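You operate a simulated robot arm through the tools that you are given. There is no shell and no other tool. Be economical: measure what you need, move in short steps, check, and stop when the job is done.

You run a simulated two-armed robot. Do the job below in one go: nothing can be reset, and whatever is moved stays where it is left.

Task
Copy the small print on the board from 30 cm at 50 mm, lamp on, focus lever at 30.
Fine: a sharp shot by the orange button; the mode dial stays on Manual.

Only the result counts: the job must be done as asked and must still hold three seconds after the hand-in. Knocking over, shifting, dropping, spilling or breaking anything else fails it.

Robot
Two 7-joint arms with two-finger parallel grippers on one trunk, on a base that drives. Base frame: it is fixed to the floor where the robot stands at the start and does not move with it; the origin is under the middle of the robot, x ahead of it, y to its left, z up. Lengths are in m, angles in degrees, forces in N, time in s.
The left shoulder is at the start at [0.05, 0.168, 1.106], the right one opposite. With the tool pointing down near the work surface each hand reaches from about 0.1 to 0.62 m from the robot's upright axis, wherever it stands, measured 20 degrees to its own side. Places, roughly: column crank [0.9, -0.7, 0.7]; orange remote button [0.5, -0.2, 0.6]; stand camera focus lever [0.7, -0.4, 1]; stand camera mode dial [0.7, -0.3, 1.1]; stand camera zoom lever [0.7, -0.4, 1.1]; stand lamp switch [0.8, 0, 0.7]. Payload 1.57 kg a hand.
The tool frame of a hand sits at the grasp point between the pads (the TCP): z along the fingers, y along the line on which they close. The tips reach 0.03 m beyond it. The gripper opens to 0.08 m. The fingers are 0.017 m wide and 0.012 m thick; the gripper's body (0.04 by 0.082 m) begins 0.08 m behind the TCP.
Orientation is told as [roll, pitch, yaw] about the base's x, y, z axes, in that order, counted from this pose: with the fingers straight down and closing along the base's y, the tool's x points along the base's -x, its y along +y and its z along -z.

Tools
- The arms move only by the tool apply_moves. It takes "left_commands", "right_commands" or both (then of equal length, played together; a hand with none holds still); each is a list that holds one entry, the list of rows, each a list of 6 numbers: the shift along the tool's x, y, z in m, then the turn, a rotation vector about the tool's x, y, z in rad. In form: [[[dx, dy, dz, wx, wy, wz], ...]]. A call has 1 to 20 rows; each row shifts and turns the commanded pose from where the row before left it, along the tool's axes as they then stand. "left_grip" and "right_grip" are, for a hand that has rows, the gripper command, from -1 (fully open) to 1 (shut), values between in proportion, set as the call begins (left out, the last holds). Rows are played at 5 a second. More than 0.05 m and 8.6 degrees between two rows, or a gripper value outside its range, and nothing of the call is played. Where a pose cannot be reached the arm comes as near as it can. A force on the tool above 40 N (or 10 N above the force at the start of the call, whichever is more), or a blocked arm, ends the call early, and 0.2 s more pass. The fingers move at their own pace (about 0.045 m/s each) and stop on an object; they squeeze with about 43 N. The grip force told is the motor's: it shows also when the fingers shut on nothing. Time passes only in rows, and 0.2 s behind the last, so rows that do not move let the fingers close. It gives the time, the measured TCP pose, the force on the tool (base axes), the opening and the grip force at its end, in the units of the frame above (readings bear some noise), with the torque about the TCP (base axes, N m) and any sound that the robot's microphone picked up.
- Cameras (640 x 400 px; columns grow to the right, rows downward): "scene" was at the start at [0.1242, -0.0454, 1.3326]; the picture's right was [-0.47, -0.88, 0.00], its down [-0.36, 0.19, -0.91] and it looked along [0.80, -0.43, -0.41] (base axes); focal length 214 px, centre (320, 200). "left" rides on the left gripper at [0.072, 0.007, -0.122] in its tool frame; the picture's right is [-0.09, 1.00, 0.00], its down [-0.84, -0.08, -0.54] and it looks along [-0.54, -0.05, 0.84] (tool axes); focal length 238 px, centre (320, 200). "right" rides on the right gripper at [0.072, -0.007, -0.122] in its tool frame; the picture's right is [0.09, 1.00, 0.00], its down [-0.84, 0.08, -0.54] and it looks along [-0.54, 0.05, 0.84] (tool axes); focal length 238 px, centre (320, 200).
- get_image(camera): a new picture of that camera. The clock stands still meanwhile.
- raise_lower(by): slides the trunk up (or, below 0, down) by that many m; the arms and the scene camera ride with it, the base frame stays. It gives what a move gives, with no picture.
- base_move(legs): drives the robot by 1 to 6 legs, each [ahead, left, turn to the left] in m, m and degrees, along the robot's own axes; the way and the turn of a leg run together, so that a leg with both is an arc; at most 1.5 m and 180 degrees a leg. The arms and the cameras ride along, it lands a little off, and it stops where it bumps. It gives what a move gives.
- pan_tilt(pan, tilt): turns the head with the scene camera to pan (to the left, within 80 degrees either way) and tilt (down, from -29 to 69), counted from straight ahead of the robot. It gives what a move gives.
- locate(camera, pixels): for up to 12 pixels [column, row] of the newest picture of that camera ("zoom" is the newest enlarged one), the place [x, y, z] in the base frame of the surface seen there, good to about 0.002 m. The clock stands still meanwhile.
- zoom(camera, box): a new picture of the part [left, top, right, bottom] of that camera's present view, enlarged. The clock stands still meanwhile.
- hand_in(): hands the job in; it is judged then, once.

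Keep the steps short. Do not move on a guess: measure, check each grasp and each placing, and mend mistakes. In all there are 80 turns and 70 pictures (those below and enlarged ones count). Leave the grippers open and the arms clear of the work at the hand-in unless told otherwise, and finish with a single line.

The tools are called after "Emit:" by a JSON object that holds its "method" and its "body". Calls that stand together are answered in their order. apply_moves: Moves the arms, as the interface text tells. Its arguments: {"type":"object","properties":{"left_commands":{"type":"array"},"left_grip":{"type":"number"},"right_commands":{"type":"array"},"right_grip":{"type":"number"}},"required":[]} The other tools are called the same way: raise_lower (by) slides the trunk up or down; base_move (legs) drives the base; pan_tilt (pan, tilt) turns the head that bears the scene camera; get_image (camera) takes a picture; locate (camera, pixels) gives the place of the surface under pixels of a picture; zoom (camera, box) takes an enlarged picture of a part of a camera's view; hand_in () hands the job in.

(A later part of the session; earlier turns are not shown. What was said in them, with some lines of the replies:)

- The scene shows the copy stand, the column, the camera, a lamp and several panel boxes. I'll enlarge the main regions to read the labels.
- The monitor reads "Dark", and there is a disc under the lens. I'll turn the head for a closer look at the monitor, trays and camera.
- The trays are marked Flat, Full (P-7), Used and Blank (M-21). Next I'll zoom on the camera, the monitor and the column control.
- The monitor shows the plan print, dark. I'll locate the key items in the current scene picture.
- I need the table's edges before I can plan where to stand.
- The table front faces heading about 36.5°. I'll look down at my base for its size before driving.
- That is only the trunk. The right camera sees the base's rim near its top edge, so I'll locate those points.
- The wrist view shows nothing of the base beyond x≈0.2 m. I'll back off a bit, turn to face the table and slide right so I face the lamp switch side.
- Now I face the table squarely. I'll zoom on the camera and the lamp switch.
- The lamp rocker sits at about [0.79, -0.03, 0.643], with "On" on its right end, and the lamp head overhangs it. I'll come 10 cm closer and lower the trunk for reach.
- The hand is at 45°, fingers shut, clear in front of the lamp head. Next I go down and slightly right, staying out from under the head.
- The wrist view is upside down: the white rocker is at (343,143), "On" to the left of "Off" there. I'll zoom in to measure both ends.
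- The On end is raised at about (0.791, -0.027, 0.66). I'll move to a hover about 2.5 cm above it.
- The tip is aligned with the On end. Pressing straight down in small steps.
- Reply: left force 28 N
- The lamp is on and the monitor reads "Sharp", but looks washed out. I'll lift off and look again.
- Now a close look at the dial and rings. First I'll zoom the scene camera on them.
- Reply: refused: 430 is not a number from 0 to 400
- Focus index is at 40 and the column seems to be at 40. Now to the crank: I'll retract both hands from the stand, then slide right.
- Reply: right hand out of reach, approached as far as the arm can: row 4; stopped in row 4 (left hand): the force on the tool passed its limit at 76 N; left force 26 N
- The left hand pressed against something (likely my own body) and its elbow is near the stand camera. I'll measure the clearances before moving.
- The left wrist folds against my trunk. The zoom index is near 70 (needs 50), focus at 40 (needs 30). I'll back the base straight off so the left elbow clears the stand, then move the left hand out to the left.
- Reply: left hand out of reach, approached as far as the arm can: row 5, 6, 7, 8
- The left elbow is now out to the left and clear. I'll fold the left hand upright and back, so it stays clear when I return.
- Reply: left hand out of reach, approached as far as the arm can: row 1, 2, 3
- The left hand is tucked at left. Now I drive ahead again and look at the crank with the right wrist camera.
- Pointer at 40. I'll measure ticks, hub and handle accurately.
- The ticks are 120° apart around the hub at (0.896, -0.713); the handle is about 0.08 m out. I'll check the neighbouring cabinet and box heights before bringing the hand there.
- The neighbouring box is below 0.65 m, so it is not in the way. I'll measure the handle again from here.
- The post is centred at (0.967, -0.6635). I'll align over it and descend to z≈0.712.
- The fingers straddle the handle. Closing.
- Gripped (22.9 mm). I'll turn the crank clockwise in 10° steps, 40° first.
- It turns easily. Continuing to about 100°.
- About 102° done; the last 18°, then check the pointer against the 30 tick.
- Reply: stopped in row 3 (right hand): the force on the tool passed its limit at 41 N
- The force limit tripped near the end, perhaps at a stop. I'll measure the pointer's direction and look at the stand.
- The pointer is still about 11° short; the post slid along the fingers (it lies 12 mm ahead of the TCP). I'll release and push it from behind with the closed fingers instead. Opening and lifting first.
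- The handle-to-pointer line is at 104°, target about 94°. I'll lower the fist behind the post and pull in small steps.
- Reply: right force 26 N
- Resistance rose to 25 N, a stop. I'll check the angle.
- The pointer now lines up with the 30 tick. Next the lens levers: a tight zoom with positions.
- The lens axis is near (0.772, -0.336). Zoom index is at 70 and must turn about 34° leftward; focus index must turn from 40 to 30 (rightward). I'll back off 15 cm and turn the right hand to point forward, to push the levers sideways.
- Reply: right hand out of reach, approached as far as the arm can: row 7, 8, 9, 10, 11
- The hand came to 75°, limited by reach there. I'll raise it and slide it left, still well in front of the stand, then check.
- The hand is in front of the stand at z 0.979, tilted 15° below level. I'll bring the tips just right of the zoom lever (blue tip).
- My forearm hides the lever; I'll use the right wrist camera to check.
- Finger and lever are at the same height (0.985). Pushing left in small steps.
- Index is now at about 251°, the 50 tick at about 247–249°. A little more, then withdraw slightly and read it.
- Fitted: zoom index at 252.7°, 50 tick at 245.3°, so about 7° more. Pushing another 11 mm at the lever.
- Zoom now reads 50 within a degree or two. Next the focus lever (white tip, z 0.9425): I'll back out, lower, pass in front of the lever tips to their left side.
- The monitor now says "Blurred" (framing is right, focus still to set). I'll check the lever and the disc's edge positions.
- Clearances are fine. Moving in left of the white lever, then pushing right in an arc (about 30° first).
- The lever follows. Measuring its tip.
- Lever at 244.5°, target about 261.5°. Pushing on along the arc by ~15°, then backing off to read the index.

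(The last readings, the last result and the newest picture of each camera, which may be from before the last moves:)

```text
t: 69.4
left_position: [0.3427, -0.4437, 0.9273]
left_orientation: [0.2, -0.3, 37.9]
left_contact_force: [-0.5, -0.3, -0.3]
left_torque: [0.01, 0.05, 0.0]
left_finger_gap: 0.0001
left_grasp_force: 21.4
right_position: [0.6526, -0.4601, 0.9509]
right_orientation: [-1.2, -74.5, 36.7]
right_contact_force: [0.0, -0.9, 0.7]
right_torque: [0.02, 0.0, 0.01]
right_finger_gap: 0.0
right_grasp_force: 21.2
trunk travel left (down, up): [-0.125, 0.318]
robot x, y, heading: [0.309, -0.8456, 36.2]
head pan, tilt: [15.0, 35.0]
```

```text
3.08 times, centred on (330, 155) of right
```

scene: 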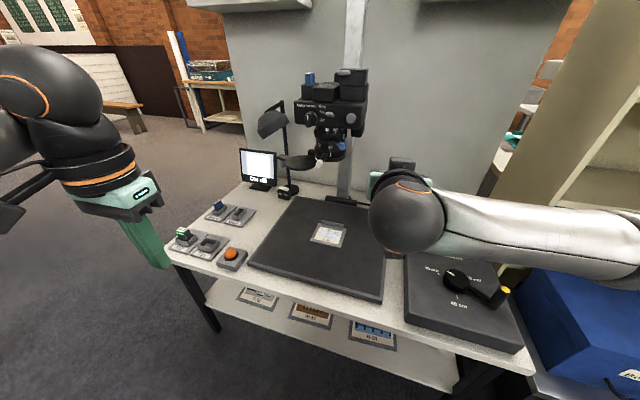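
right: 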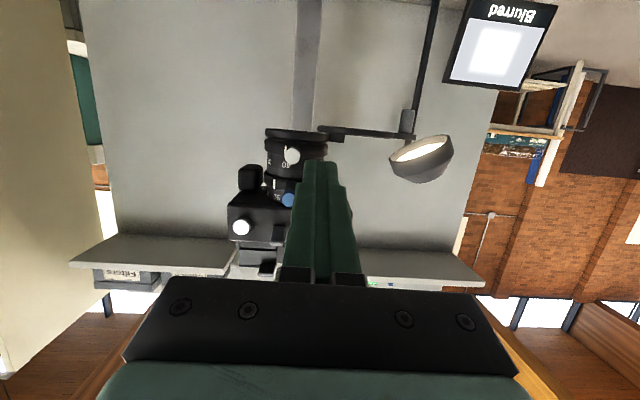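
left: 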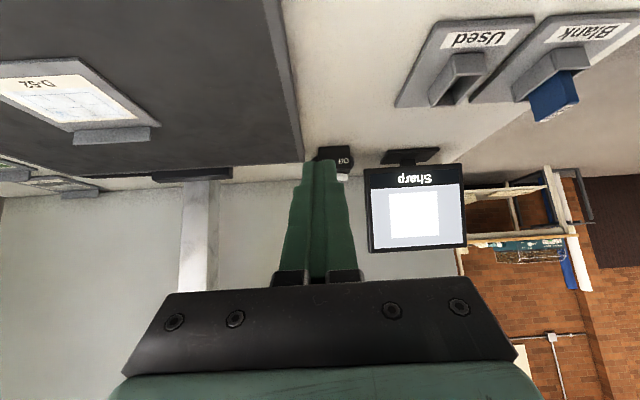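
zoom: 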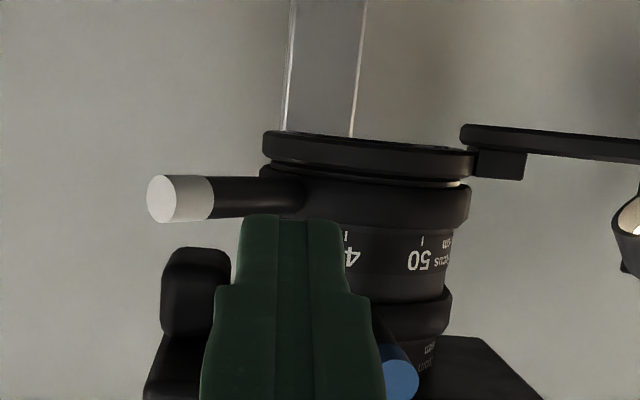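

Emit:
{"method": "locate", "body": {"camera": "zoom", "pixels": [[161, 198], [195, 197], [399, 380]]}}

Emit:
{"method": "apply_moves", "body": {"right_commands": [[[0, -0.04, -0.02, 0, 0, 0], [0, -0.045, 0, 0, 0, 0], [0, -0.045, 0, 0, 0, 0]]]}}

Emit:
{"method": "get_image", "body": {"camera": "right"}}

Emit:
{"method": "zoom", "body": {"camera": "right", "box": [330, 110, 450, 210]}}

```text
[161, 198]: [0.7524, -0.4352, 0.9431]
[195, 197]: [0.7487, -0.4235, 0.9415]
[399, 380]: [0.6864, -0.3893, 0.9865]
```

```text
t: 70.2
left_position: [0.3427, -0.4438, 0.9276]
left_orientation: [0.1, -0.3, 37.9]
left_contact_force: [-0.3, -0.2, -0.6]
left_torque: [0.01, 0.01, 0.0]
left_finger_gap: 0.0
left_grasp_force: 21.6
right_position: [0.7146, -0.5739, 0.9572]
right_orientation: [-1.1, -74.4, 36.6]
right_contact_force: [1.1, -0.9, 0.6]
right_torque: [-0.05, 0.01, 0.01]
right_finger_gap: 0.0
right_grasp_force: 21.3
trunk travel left (down, up): [-0.125, 0.318]
robot x, y, heading: [0.3101, -0.8476, 36.3]
head pan, tilt: [15.0, 35.0]
```

```text
11 pictures are left
```

right: 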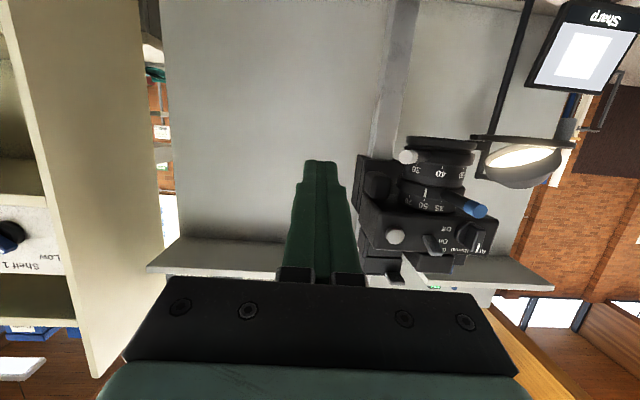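

```text
4.00 times, centred on (390, 160) of right
```

zoom: 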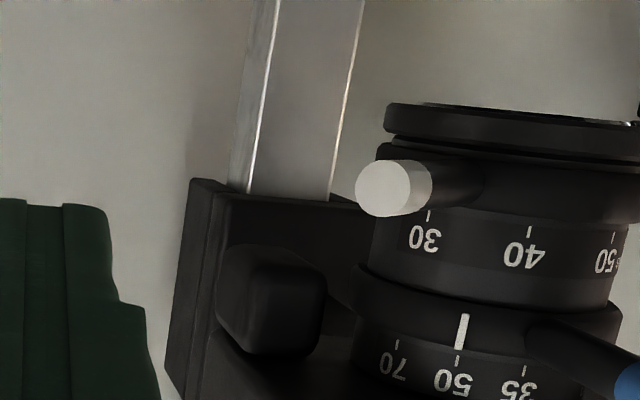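

The monitor now says "Sharp". I'll read the focus index from the head camera.

Emit:
{"method": "zoom", "body": {"camera": "scene", "box": [305, 115, 375, 165]}}

```text
8.00 times, centred on (340, 140) of scene
```

zoom: 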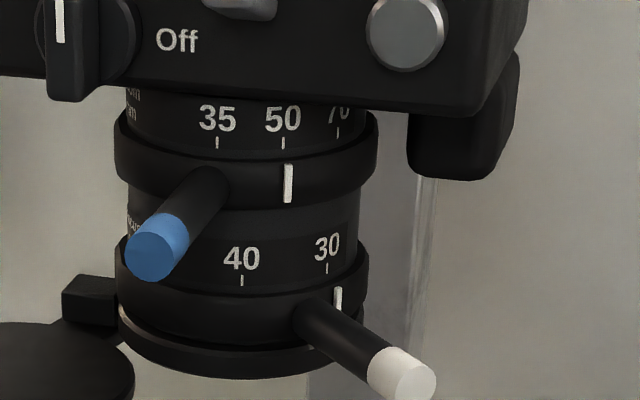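

Emit:
{"method": "locate", "body": {"camera": "zoom", "pixels": [[338, 298], [327, 268], [242, 280], [288, 183], [282, 142], [217, 142], [338, 132], [405, 375]]}}

```text
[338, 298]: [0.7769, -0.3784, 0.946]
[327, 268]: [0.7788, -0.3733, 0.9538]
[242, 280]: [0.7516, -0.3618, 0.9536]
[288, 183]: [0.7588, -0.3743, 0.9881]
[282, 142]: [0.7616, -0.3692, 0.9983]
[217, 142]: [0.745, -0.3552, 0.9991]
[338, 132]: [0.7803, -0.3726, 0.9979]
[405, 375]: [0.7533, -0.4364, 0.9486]
```

Both indices agree with their ticks (zoom 50, focus 30), and the screen is Sharp. Now the orange button at (0.4595, -0.2183, 0.644): I'll back off, move left, and come in again with the left arm facing it.

Emit:
{"method": "base_move", "body": {"legs": [[-0.1, 0, 0], [0, -0.0, 0], [0, 0.33, 0], [0.08, 0, 0]]}}

Emit:
{"method": "pan_tilt", "body": {"pan": 0, "tilt": 45}}

Emit:
{"method": "get_image", "body": {"camera": "scene"}}

```text
t: 75.4
left_position: [0.1329, -0.1836, 0.9275]
left_orientation: [0.2, -0.3, 37.9]
left_contact_force: [-0.1, -0.9, 0.1]
left_torque: [0.01, -0.01, -0.01]
left_finger_gap: 0.0
left_grasp_force: 21.2
right_position: [0.5045, -0.3159, 0.9571]
right_orientation: [-1.4, -74.4, 36.6]
right_contact_force: [0.6, -1.0, 0.0]
right_torque: [-0.01, 0.01, -0.01]
right_finger_gap: 0.0
right_grasp_force: 20.5
trunk travel left (down, up): [-0.125, 0.318]
robot x, y, heading: [0.0982, -0.5902, 36.0]
head pan, tilt: [15.0, 35.0]
```

```text
t: 76.2
left_position: [0.1326, -0.1847, 0.927]
left_orientation: [0.2, -0.3, 37.9]
left_contact_force: [0.5, -0.7, 0.1]
left_torque: [0.0, -0.01, 0.03]
left_finger_gap: 0.0
left_grasp_force: 21.4
right_position: [0.505, -0.3155, 0.9571]
right_orientation: [-1.2, -74.4, 36.6]
right_contact_force: [-0.2, 0.0, 0.0]
right_torque: [-0.01, -0.04, -0.03]
right_finger_gap: 0.0001
right_grasp_force: 21.0
trunk travel left (down, up): [-0.125, 0.318]
robot x, y, heading: [0.1003, -0.591, 36.6]
head pan, tilt: [0.0, 45.0]
```

```text
8 pictures are left
```

scene: 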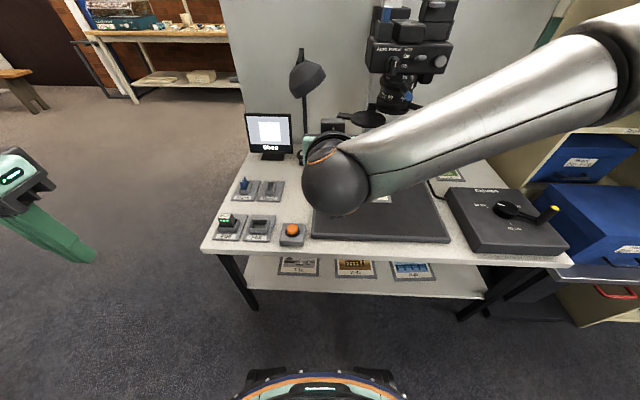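

Emit:
{"method": "locate", "body": {"camera": "scene", "pixels": [[292, 228], [292, 231], [288, 229], [297, 229], [292, 224], [282, 238], [270, 236]]}}

Emit:
{"method": "apply_moves", "body": {"right_commands": [[[0.003, -0.03, -0.01, 0, 0, 0], [0.003, -0.03, -0.01, 0, 0, 0], [0.003, -0.03, -0.01, 0, 0, 0]]]}}

```text
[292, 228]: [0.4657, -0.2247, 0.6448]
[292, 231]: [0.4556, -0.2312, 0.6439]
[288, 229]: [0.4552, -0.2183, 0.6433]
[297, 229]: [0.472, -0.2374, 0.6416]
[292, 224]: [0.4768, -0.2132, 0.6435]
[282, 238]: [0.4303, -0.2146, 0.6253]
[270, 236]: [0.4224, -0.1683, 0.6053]
```

```text
t: 77.0
left_position: [0.1325, -0.1837, 0.9278]
left_orientation: [0.2, -0.3, 37.9]
left_contact_force: [-0.2, -0.6, 0.2]
left_torque: [0.02, 0.01, -0.02]
left_finger_gap: 0.0
left_grasp_force: 21.0
right_position: [0.5327, -0.4067, 0.9559]
right_orientation: [-1.2, -74.4, 36.6]
right_contact_force: [-0.4, -0.4, -0.6]
right_torque: [0.01, -0.05, -0.05]
right_finger_gap: 0.0001
right_grasp_force: 20.5
trunk travel left (down, up): [-0.125, 0.318]
robot x, y, heading: [0.1007, -0.5889, 36.4]
head pan, tilt: [0.0, 45.0]
```

Button centre is (0.465, -0.224). Bringing the closed left hand above it.

Emit:
{"method": "apply_moves", "body": {"left_commands": [[[-0.0297, -0.0295, 0.008, 0, 0, 0], [-0.0297, -0.0295, 0.008, 0, 0, 0], [-0.0297, -0.0295, 0.008, 0, 0, 0], [-0.0297, -0.0295, 0.008, 0, 0, 0], [-0.0297, -0.0295, 0.008, 0, 0, 0], [-0.0297, -0.0295, 0.008, 0, 0, 0], [-0.0297, -0.0295, 0.008, 0, 0, 0], [-0.0297, -0.0295, 0.008, 0, 0, 0], [0, 0, 0.04, 0, 0, 0], [0, 0, 0.04, 0, 0, 0], [0, 0, 0.04, 0, 0, 0]]]}}

Emit:
{"method": "get_image", "body": {"camera": "left"}}

```text
t: 79.4
left_position: [0.4668, -0.2219, 0.7444]
left_orientation: [0.4, -0.4, 37.9]
left_contact_force: [-0.1, 0.3, 0.4]
left_torque: [-0.03, 0.01, -0.05]
left_finger_gap: 0.0002
left_grasp_force: 21.3
right_position: [0.5319, -0.4055, 0.9564]
right_orientation: [-1.1, -74.4, 36.6]
right_contact_force: [-0.4, -0.1, 0.1]
right_torque: [-0.01, 0.01, -0.01]
right_finger_gap: 0.0003
right_grasp_force: 21.0
trunk travel left (down, up): [-0.125, 0.318]
robot x, y, heading: [0.1017, -0.5924, 36.3]
head pan, tilt: [0.0, 45.0]
```

```text
7 pictures are left
```

left: 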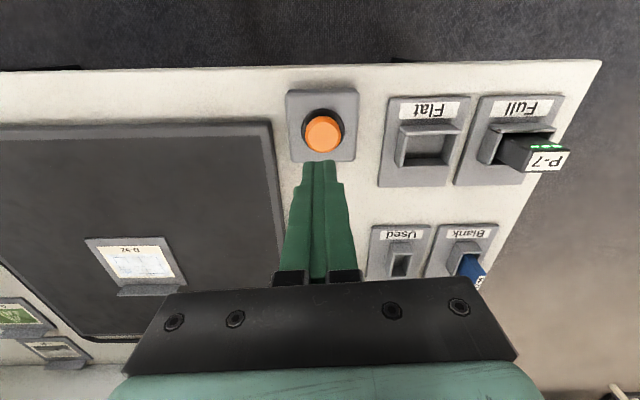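

The tip is over the button. Pressing down gently once.

Emit:
{"method": "apply_moves", "body": {"left_commands": [[[0, 0, 0.03, 0, 0, 0], [0, 0, 0.028, 0, 0, 0], [0, 0, 0.005, 0, 0, 0], [0, 0, 0.004, 0, 0, 0], [0, 0, 0.004, 0, 0, 0], [0, 0, 0.003, 0, 0, 0]]]}}

Emit:
{"method": "zoom", "body": {"camera": "scene", "box": [230, 90, 330, 170]}}

```text
t: 80.8
left_position: [0.4663, -0.2233, 0.6701]
left_orientation: [0.1, -0.5, 37.9]
left_contact_force: [3.6, 0.6, 6.3]
left_torque: [-0.06, -0.03, 0.01]
left_finger_gap: 0.0001
left_grasp_force: 21.4
right_position: [0.5319, -0.4068, 0.9571]
right_orientation: [-1.2, -74.5, 36.6]
right_contact_force: [-0.2, -0.1, -0.4]
right_torque: [-0.03, -0.03, 0.04]
right_finger_gap: 0.0001
right_grasp_force: 21.3
trunk travel left (down, up): [-0.125, 0.318]
robot x, y, heading: [0.1007, -0.5915, 35.9]
head pan, tilt: [0.0, 45.0]
heard: click
```

```text
5.00 times, centred on (280, 130) of scene
```

zoom: 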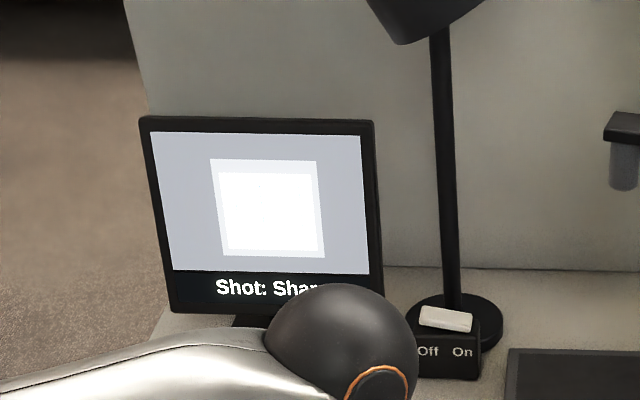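

A click was heard and the monitor reads "Shot: Sharp". Now I lift off, open the grippers and drive clear.

Emit:
{"method": "apply_moves", "body": {"left_commands": [[[0, 0, -0.02, 0, 0, 0], [0, 0, -0.04, 0, 0, 0], [0, 0, -0.045, 0, 0, 0], [0, 0, -0.045, 0, 0, 0], [0, 0, -0.045, 0, 0, 0]]]}}

Emit:
{"method": "base_move", "body": {"legs": [[-0.25, 0, 0]]}}

Emit:
{"method": "apply_moves", "body": {"left_commands": [[[0, 0, 0, 0, 0, 0], [0, 0, 0, 0, 0, 0], [0, 0, 0, 0, 0, 0], [0, 0, 0, 0, 0, 0], [0, 0, 0, 0, 0, 0]]], "right_commands": [[[0, 0, 0, 0, 0, 0], [0, 0, 0, 0, 0, 0], [0, 0, 0, 0, 0, 0], [0, 0, 0, 0, 0, 0], [0, 0, 0, 0, 0, 0]]], "left_grip": -1, "right_grip": -1}}

Emit:
{"method": "pan_tilt", "body": {"pan": 0, "tilt": 35}}

Emit:
{"method": "get_image", "body": {"camera": "scene"}}

```text
t: 82.0
left_position: [0.4616, -0.2247, 0.8659]
left_orientation: [0.2, -0.3, 37.9]
left_contact_force: [0.1, -0.1, -0.6]
left_torque: [-0.01, 0.04, 0.02]
left_finger_gap: 0.0
left_grasp_force: 21.5
right_position: [0.5312, -0.4068, 0.9574]
right_orientation: [-1.2, -74.5, 36.6]
right_contact_force: [-0.8, -0.2, 0.0]
right_torque: [-0.02, 0.0, 0.0]
right_finger_gap: 0.0003
right_grasp_force: 21.0
trunk travel left (down, up): [-0.125, 0.318]
robot x, y, heading: [0.0988, -0.5892, 36.2]
head pan, tilt: [0.0, 45.0]
```

```text
t: 83.8
left_position: [0.2626, -0.368, 0.8659]
left_orientation: [0.3, -0.4, 38.3]
left_contact_force: [0.1, -0.6, 0.5]
left_torque: [-0.03, -0.02, 0.01]
left_finger_gap: 0.0
left_grasp_force: 21.5
right_position: [0.3323, -0.5499, 0.9569]
right_orientation: [-1.1, -74.4, 37.0]
right_contact_force: [-0.4, 0.0, 1.0]
right_torque: [0.01, 0.01, 0.01]
right_finger_gap: 0.0
right_grasp_force: 21.4
trunk travel left (down, up): [-0.125, 0.318]
robot x, y, heading: [-0.0977, -0.7349, 36.8]
head pan, tilt: [0.0, 45.0]
```

```text
t: 85.0
left_position: [0.261, -0.3671, 0.8647]
left_orientation: [0.2, -0.2, 38.3]
left_contact_force: [0.1, 0.9, 0.7]
left_torque: [-0.01, 0.0, 0.01]
left_finger_gap: 0.0801
left_grasp_force: 0.1
right_position: [0.3337, -0.5495, 0.9566]
right_orientation: [-1.2, -74.5, 37.0]
right_contact_force: [0.1, -0.7, 0.9]
right_torque: [0.0, 0.0, 0.0]
right_finger_gap: 0.08
right_grasp_force: 0.1
trunk travel left (down, up): [-0.125, 0.318]
robot x, y, heading: [-0.0953, -0.7367, 36.8]
head pan, tilt: [0.0, 45.0]
```

```text
t: 85.7
left_position: [0.262, -0.3671, 0.8647]
left_orientation: [0.2, -0.3, 38.3]
left_contact_force: [0.6, 0.8, 0.1]
left_torque: [-0.02, 0.0, 0.0]
left_finger_gap: 0.0801
left_grasp_force: 0.0
right_position: [0.3332, -0.5498, 0.9568]
right_orientation: [-1.2, -74.4, 37.0]
right_contact_force: [0.2, -0.4, 0.5]
right_torque: [-0.03, -0.03, 0.01]
right_finger_gap: 0.0798
right_grasp_force: 0.1
trunk travel left (down, up): [-0.125, 0.318]
robot x, y, heading: [-0.0967, -0.7359, 36.8]
head pan, tilt: [0.0, 35.0]
```

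```text
5 pictures are left
```

scene: 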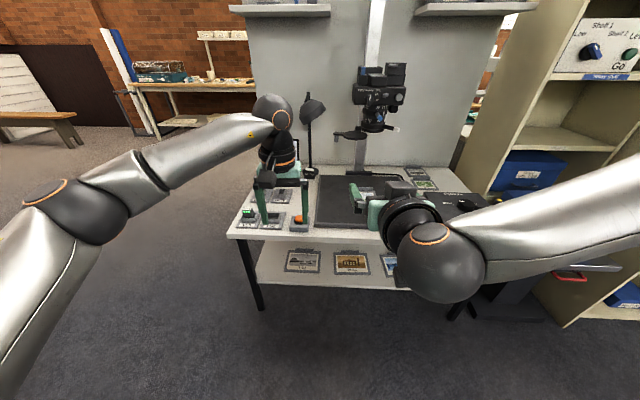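

Everything stands in place and the arms are clear, with both grippers open. I'll check the camera controls once more.

Emit:
{"method": "zoom", "body": {"camera": "scene", "box": [345, 60, 425, 140]}}

```text
5.00 times, centred on (385, 100) of scene
```

zoom: 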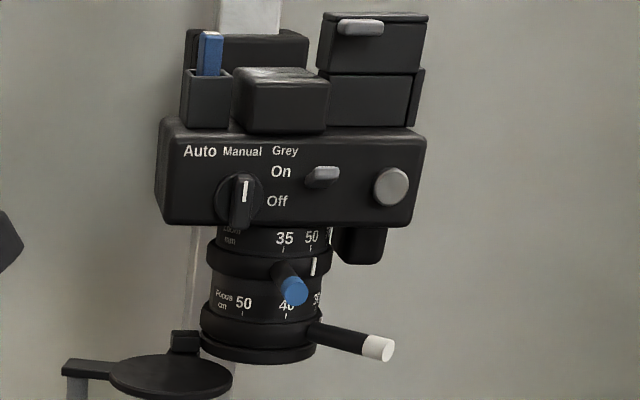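

The dial is on Manual, zoom at 50, focus at 30, and the shot was recorded sharp. Handing in.

Emit:
{"method": "hand_in", "body": {}}

```text
The job is handed in.
```

The small print was shot with the orange button at 30 cm and 50 mm, lamp on, focus lever at 30 to within about a degree and dial left on Manual; the monitor read "Shot: Sharp".
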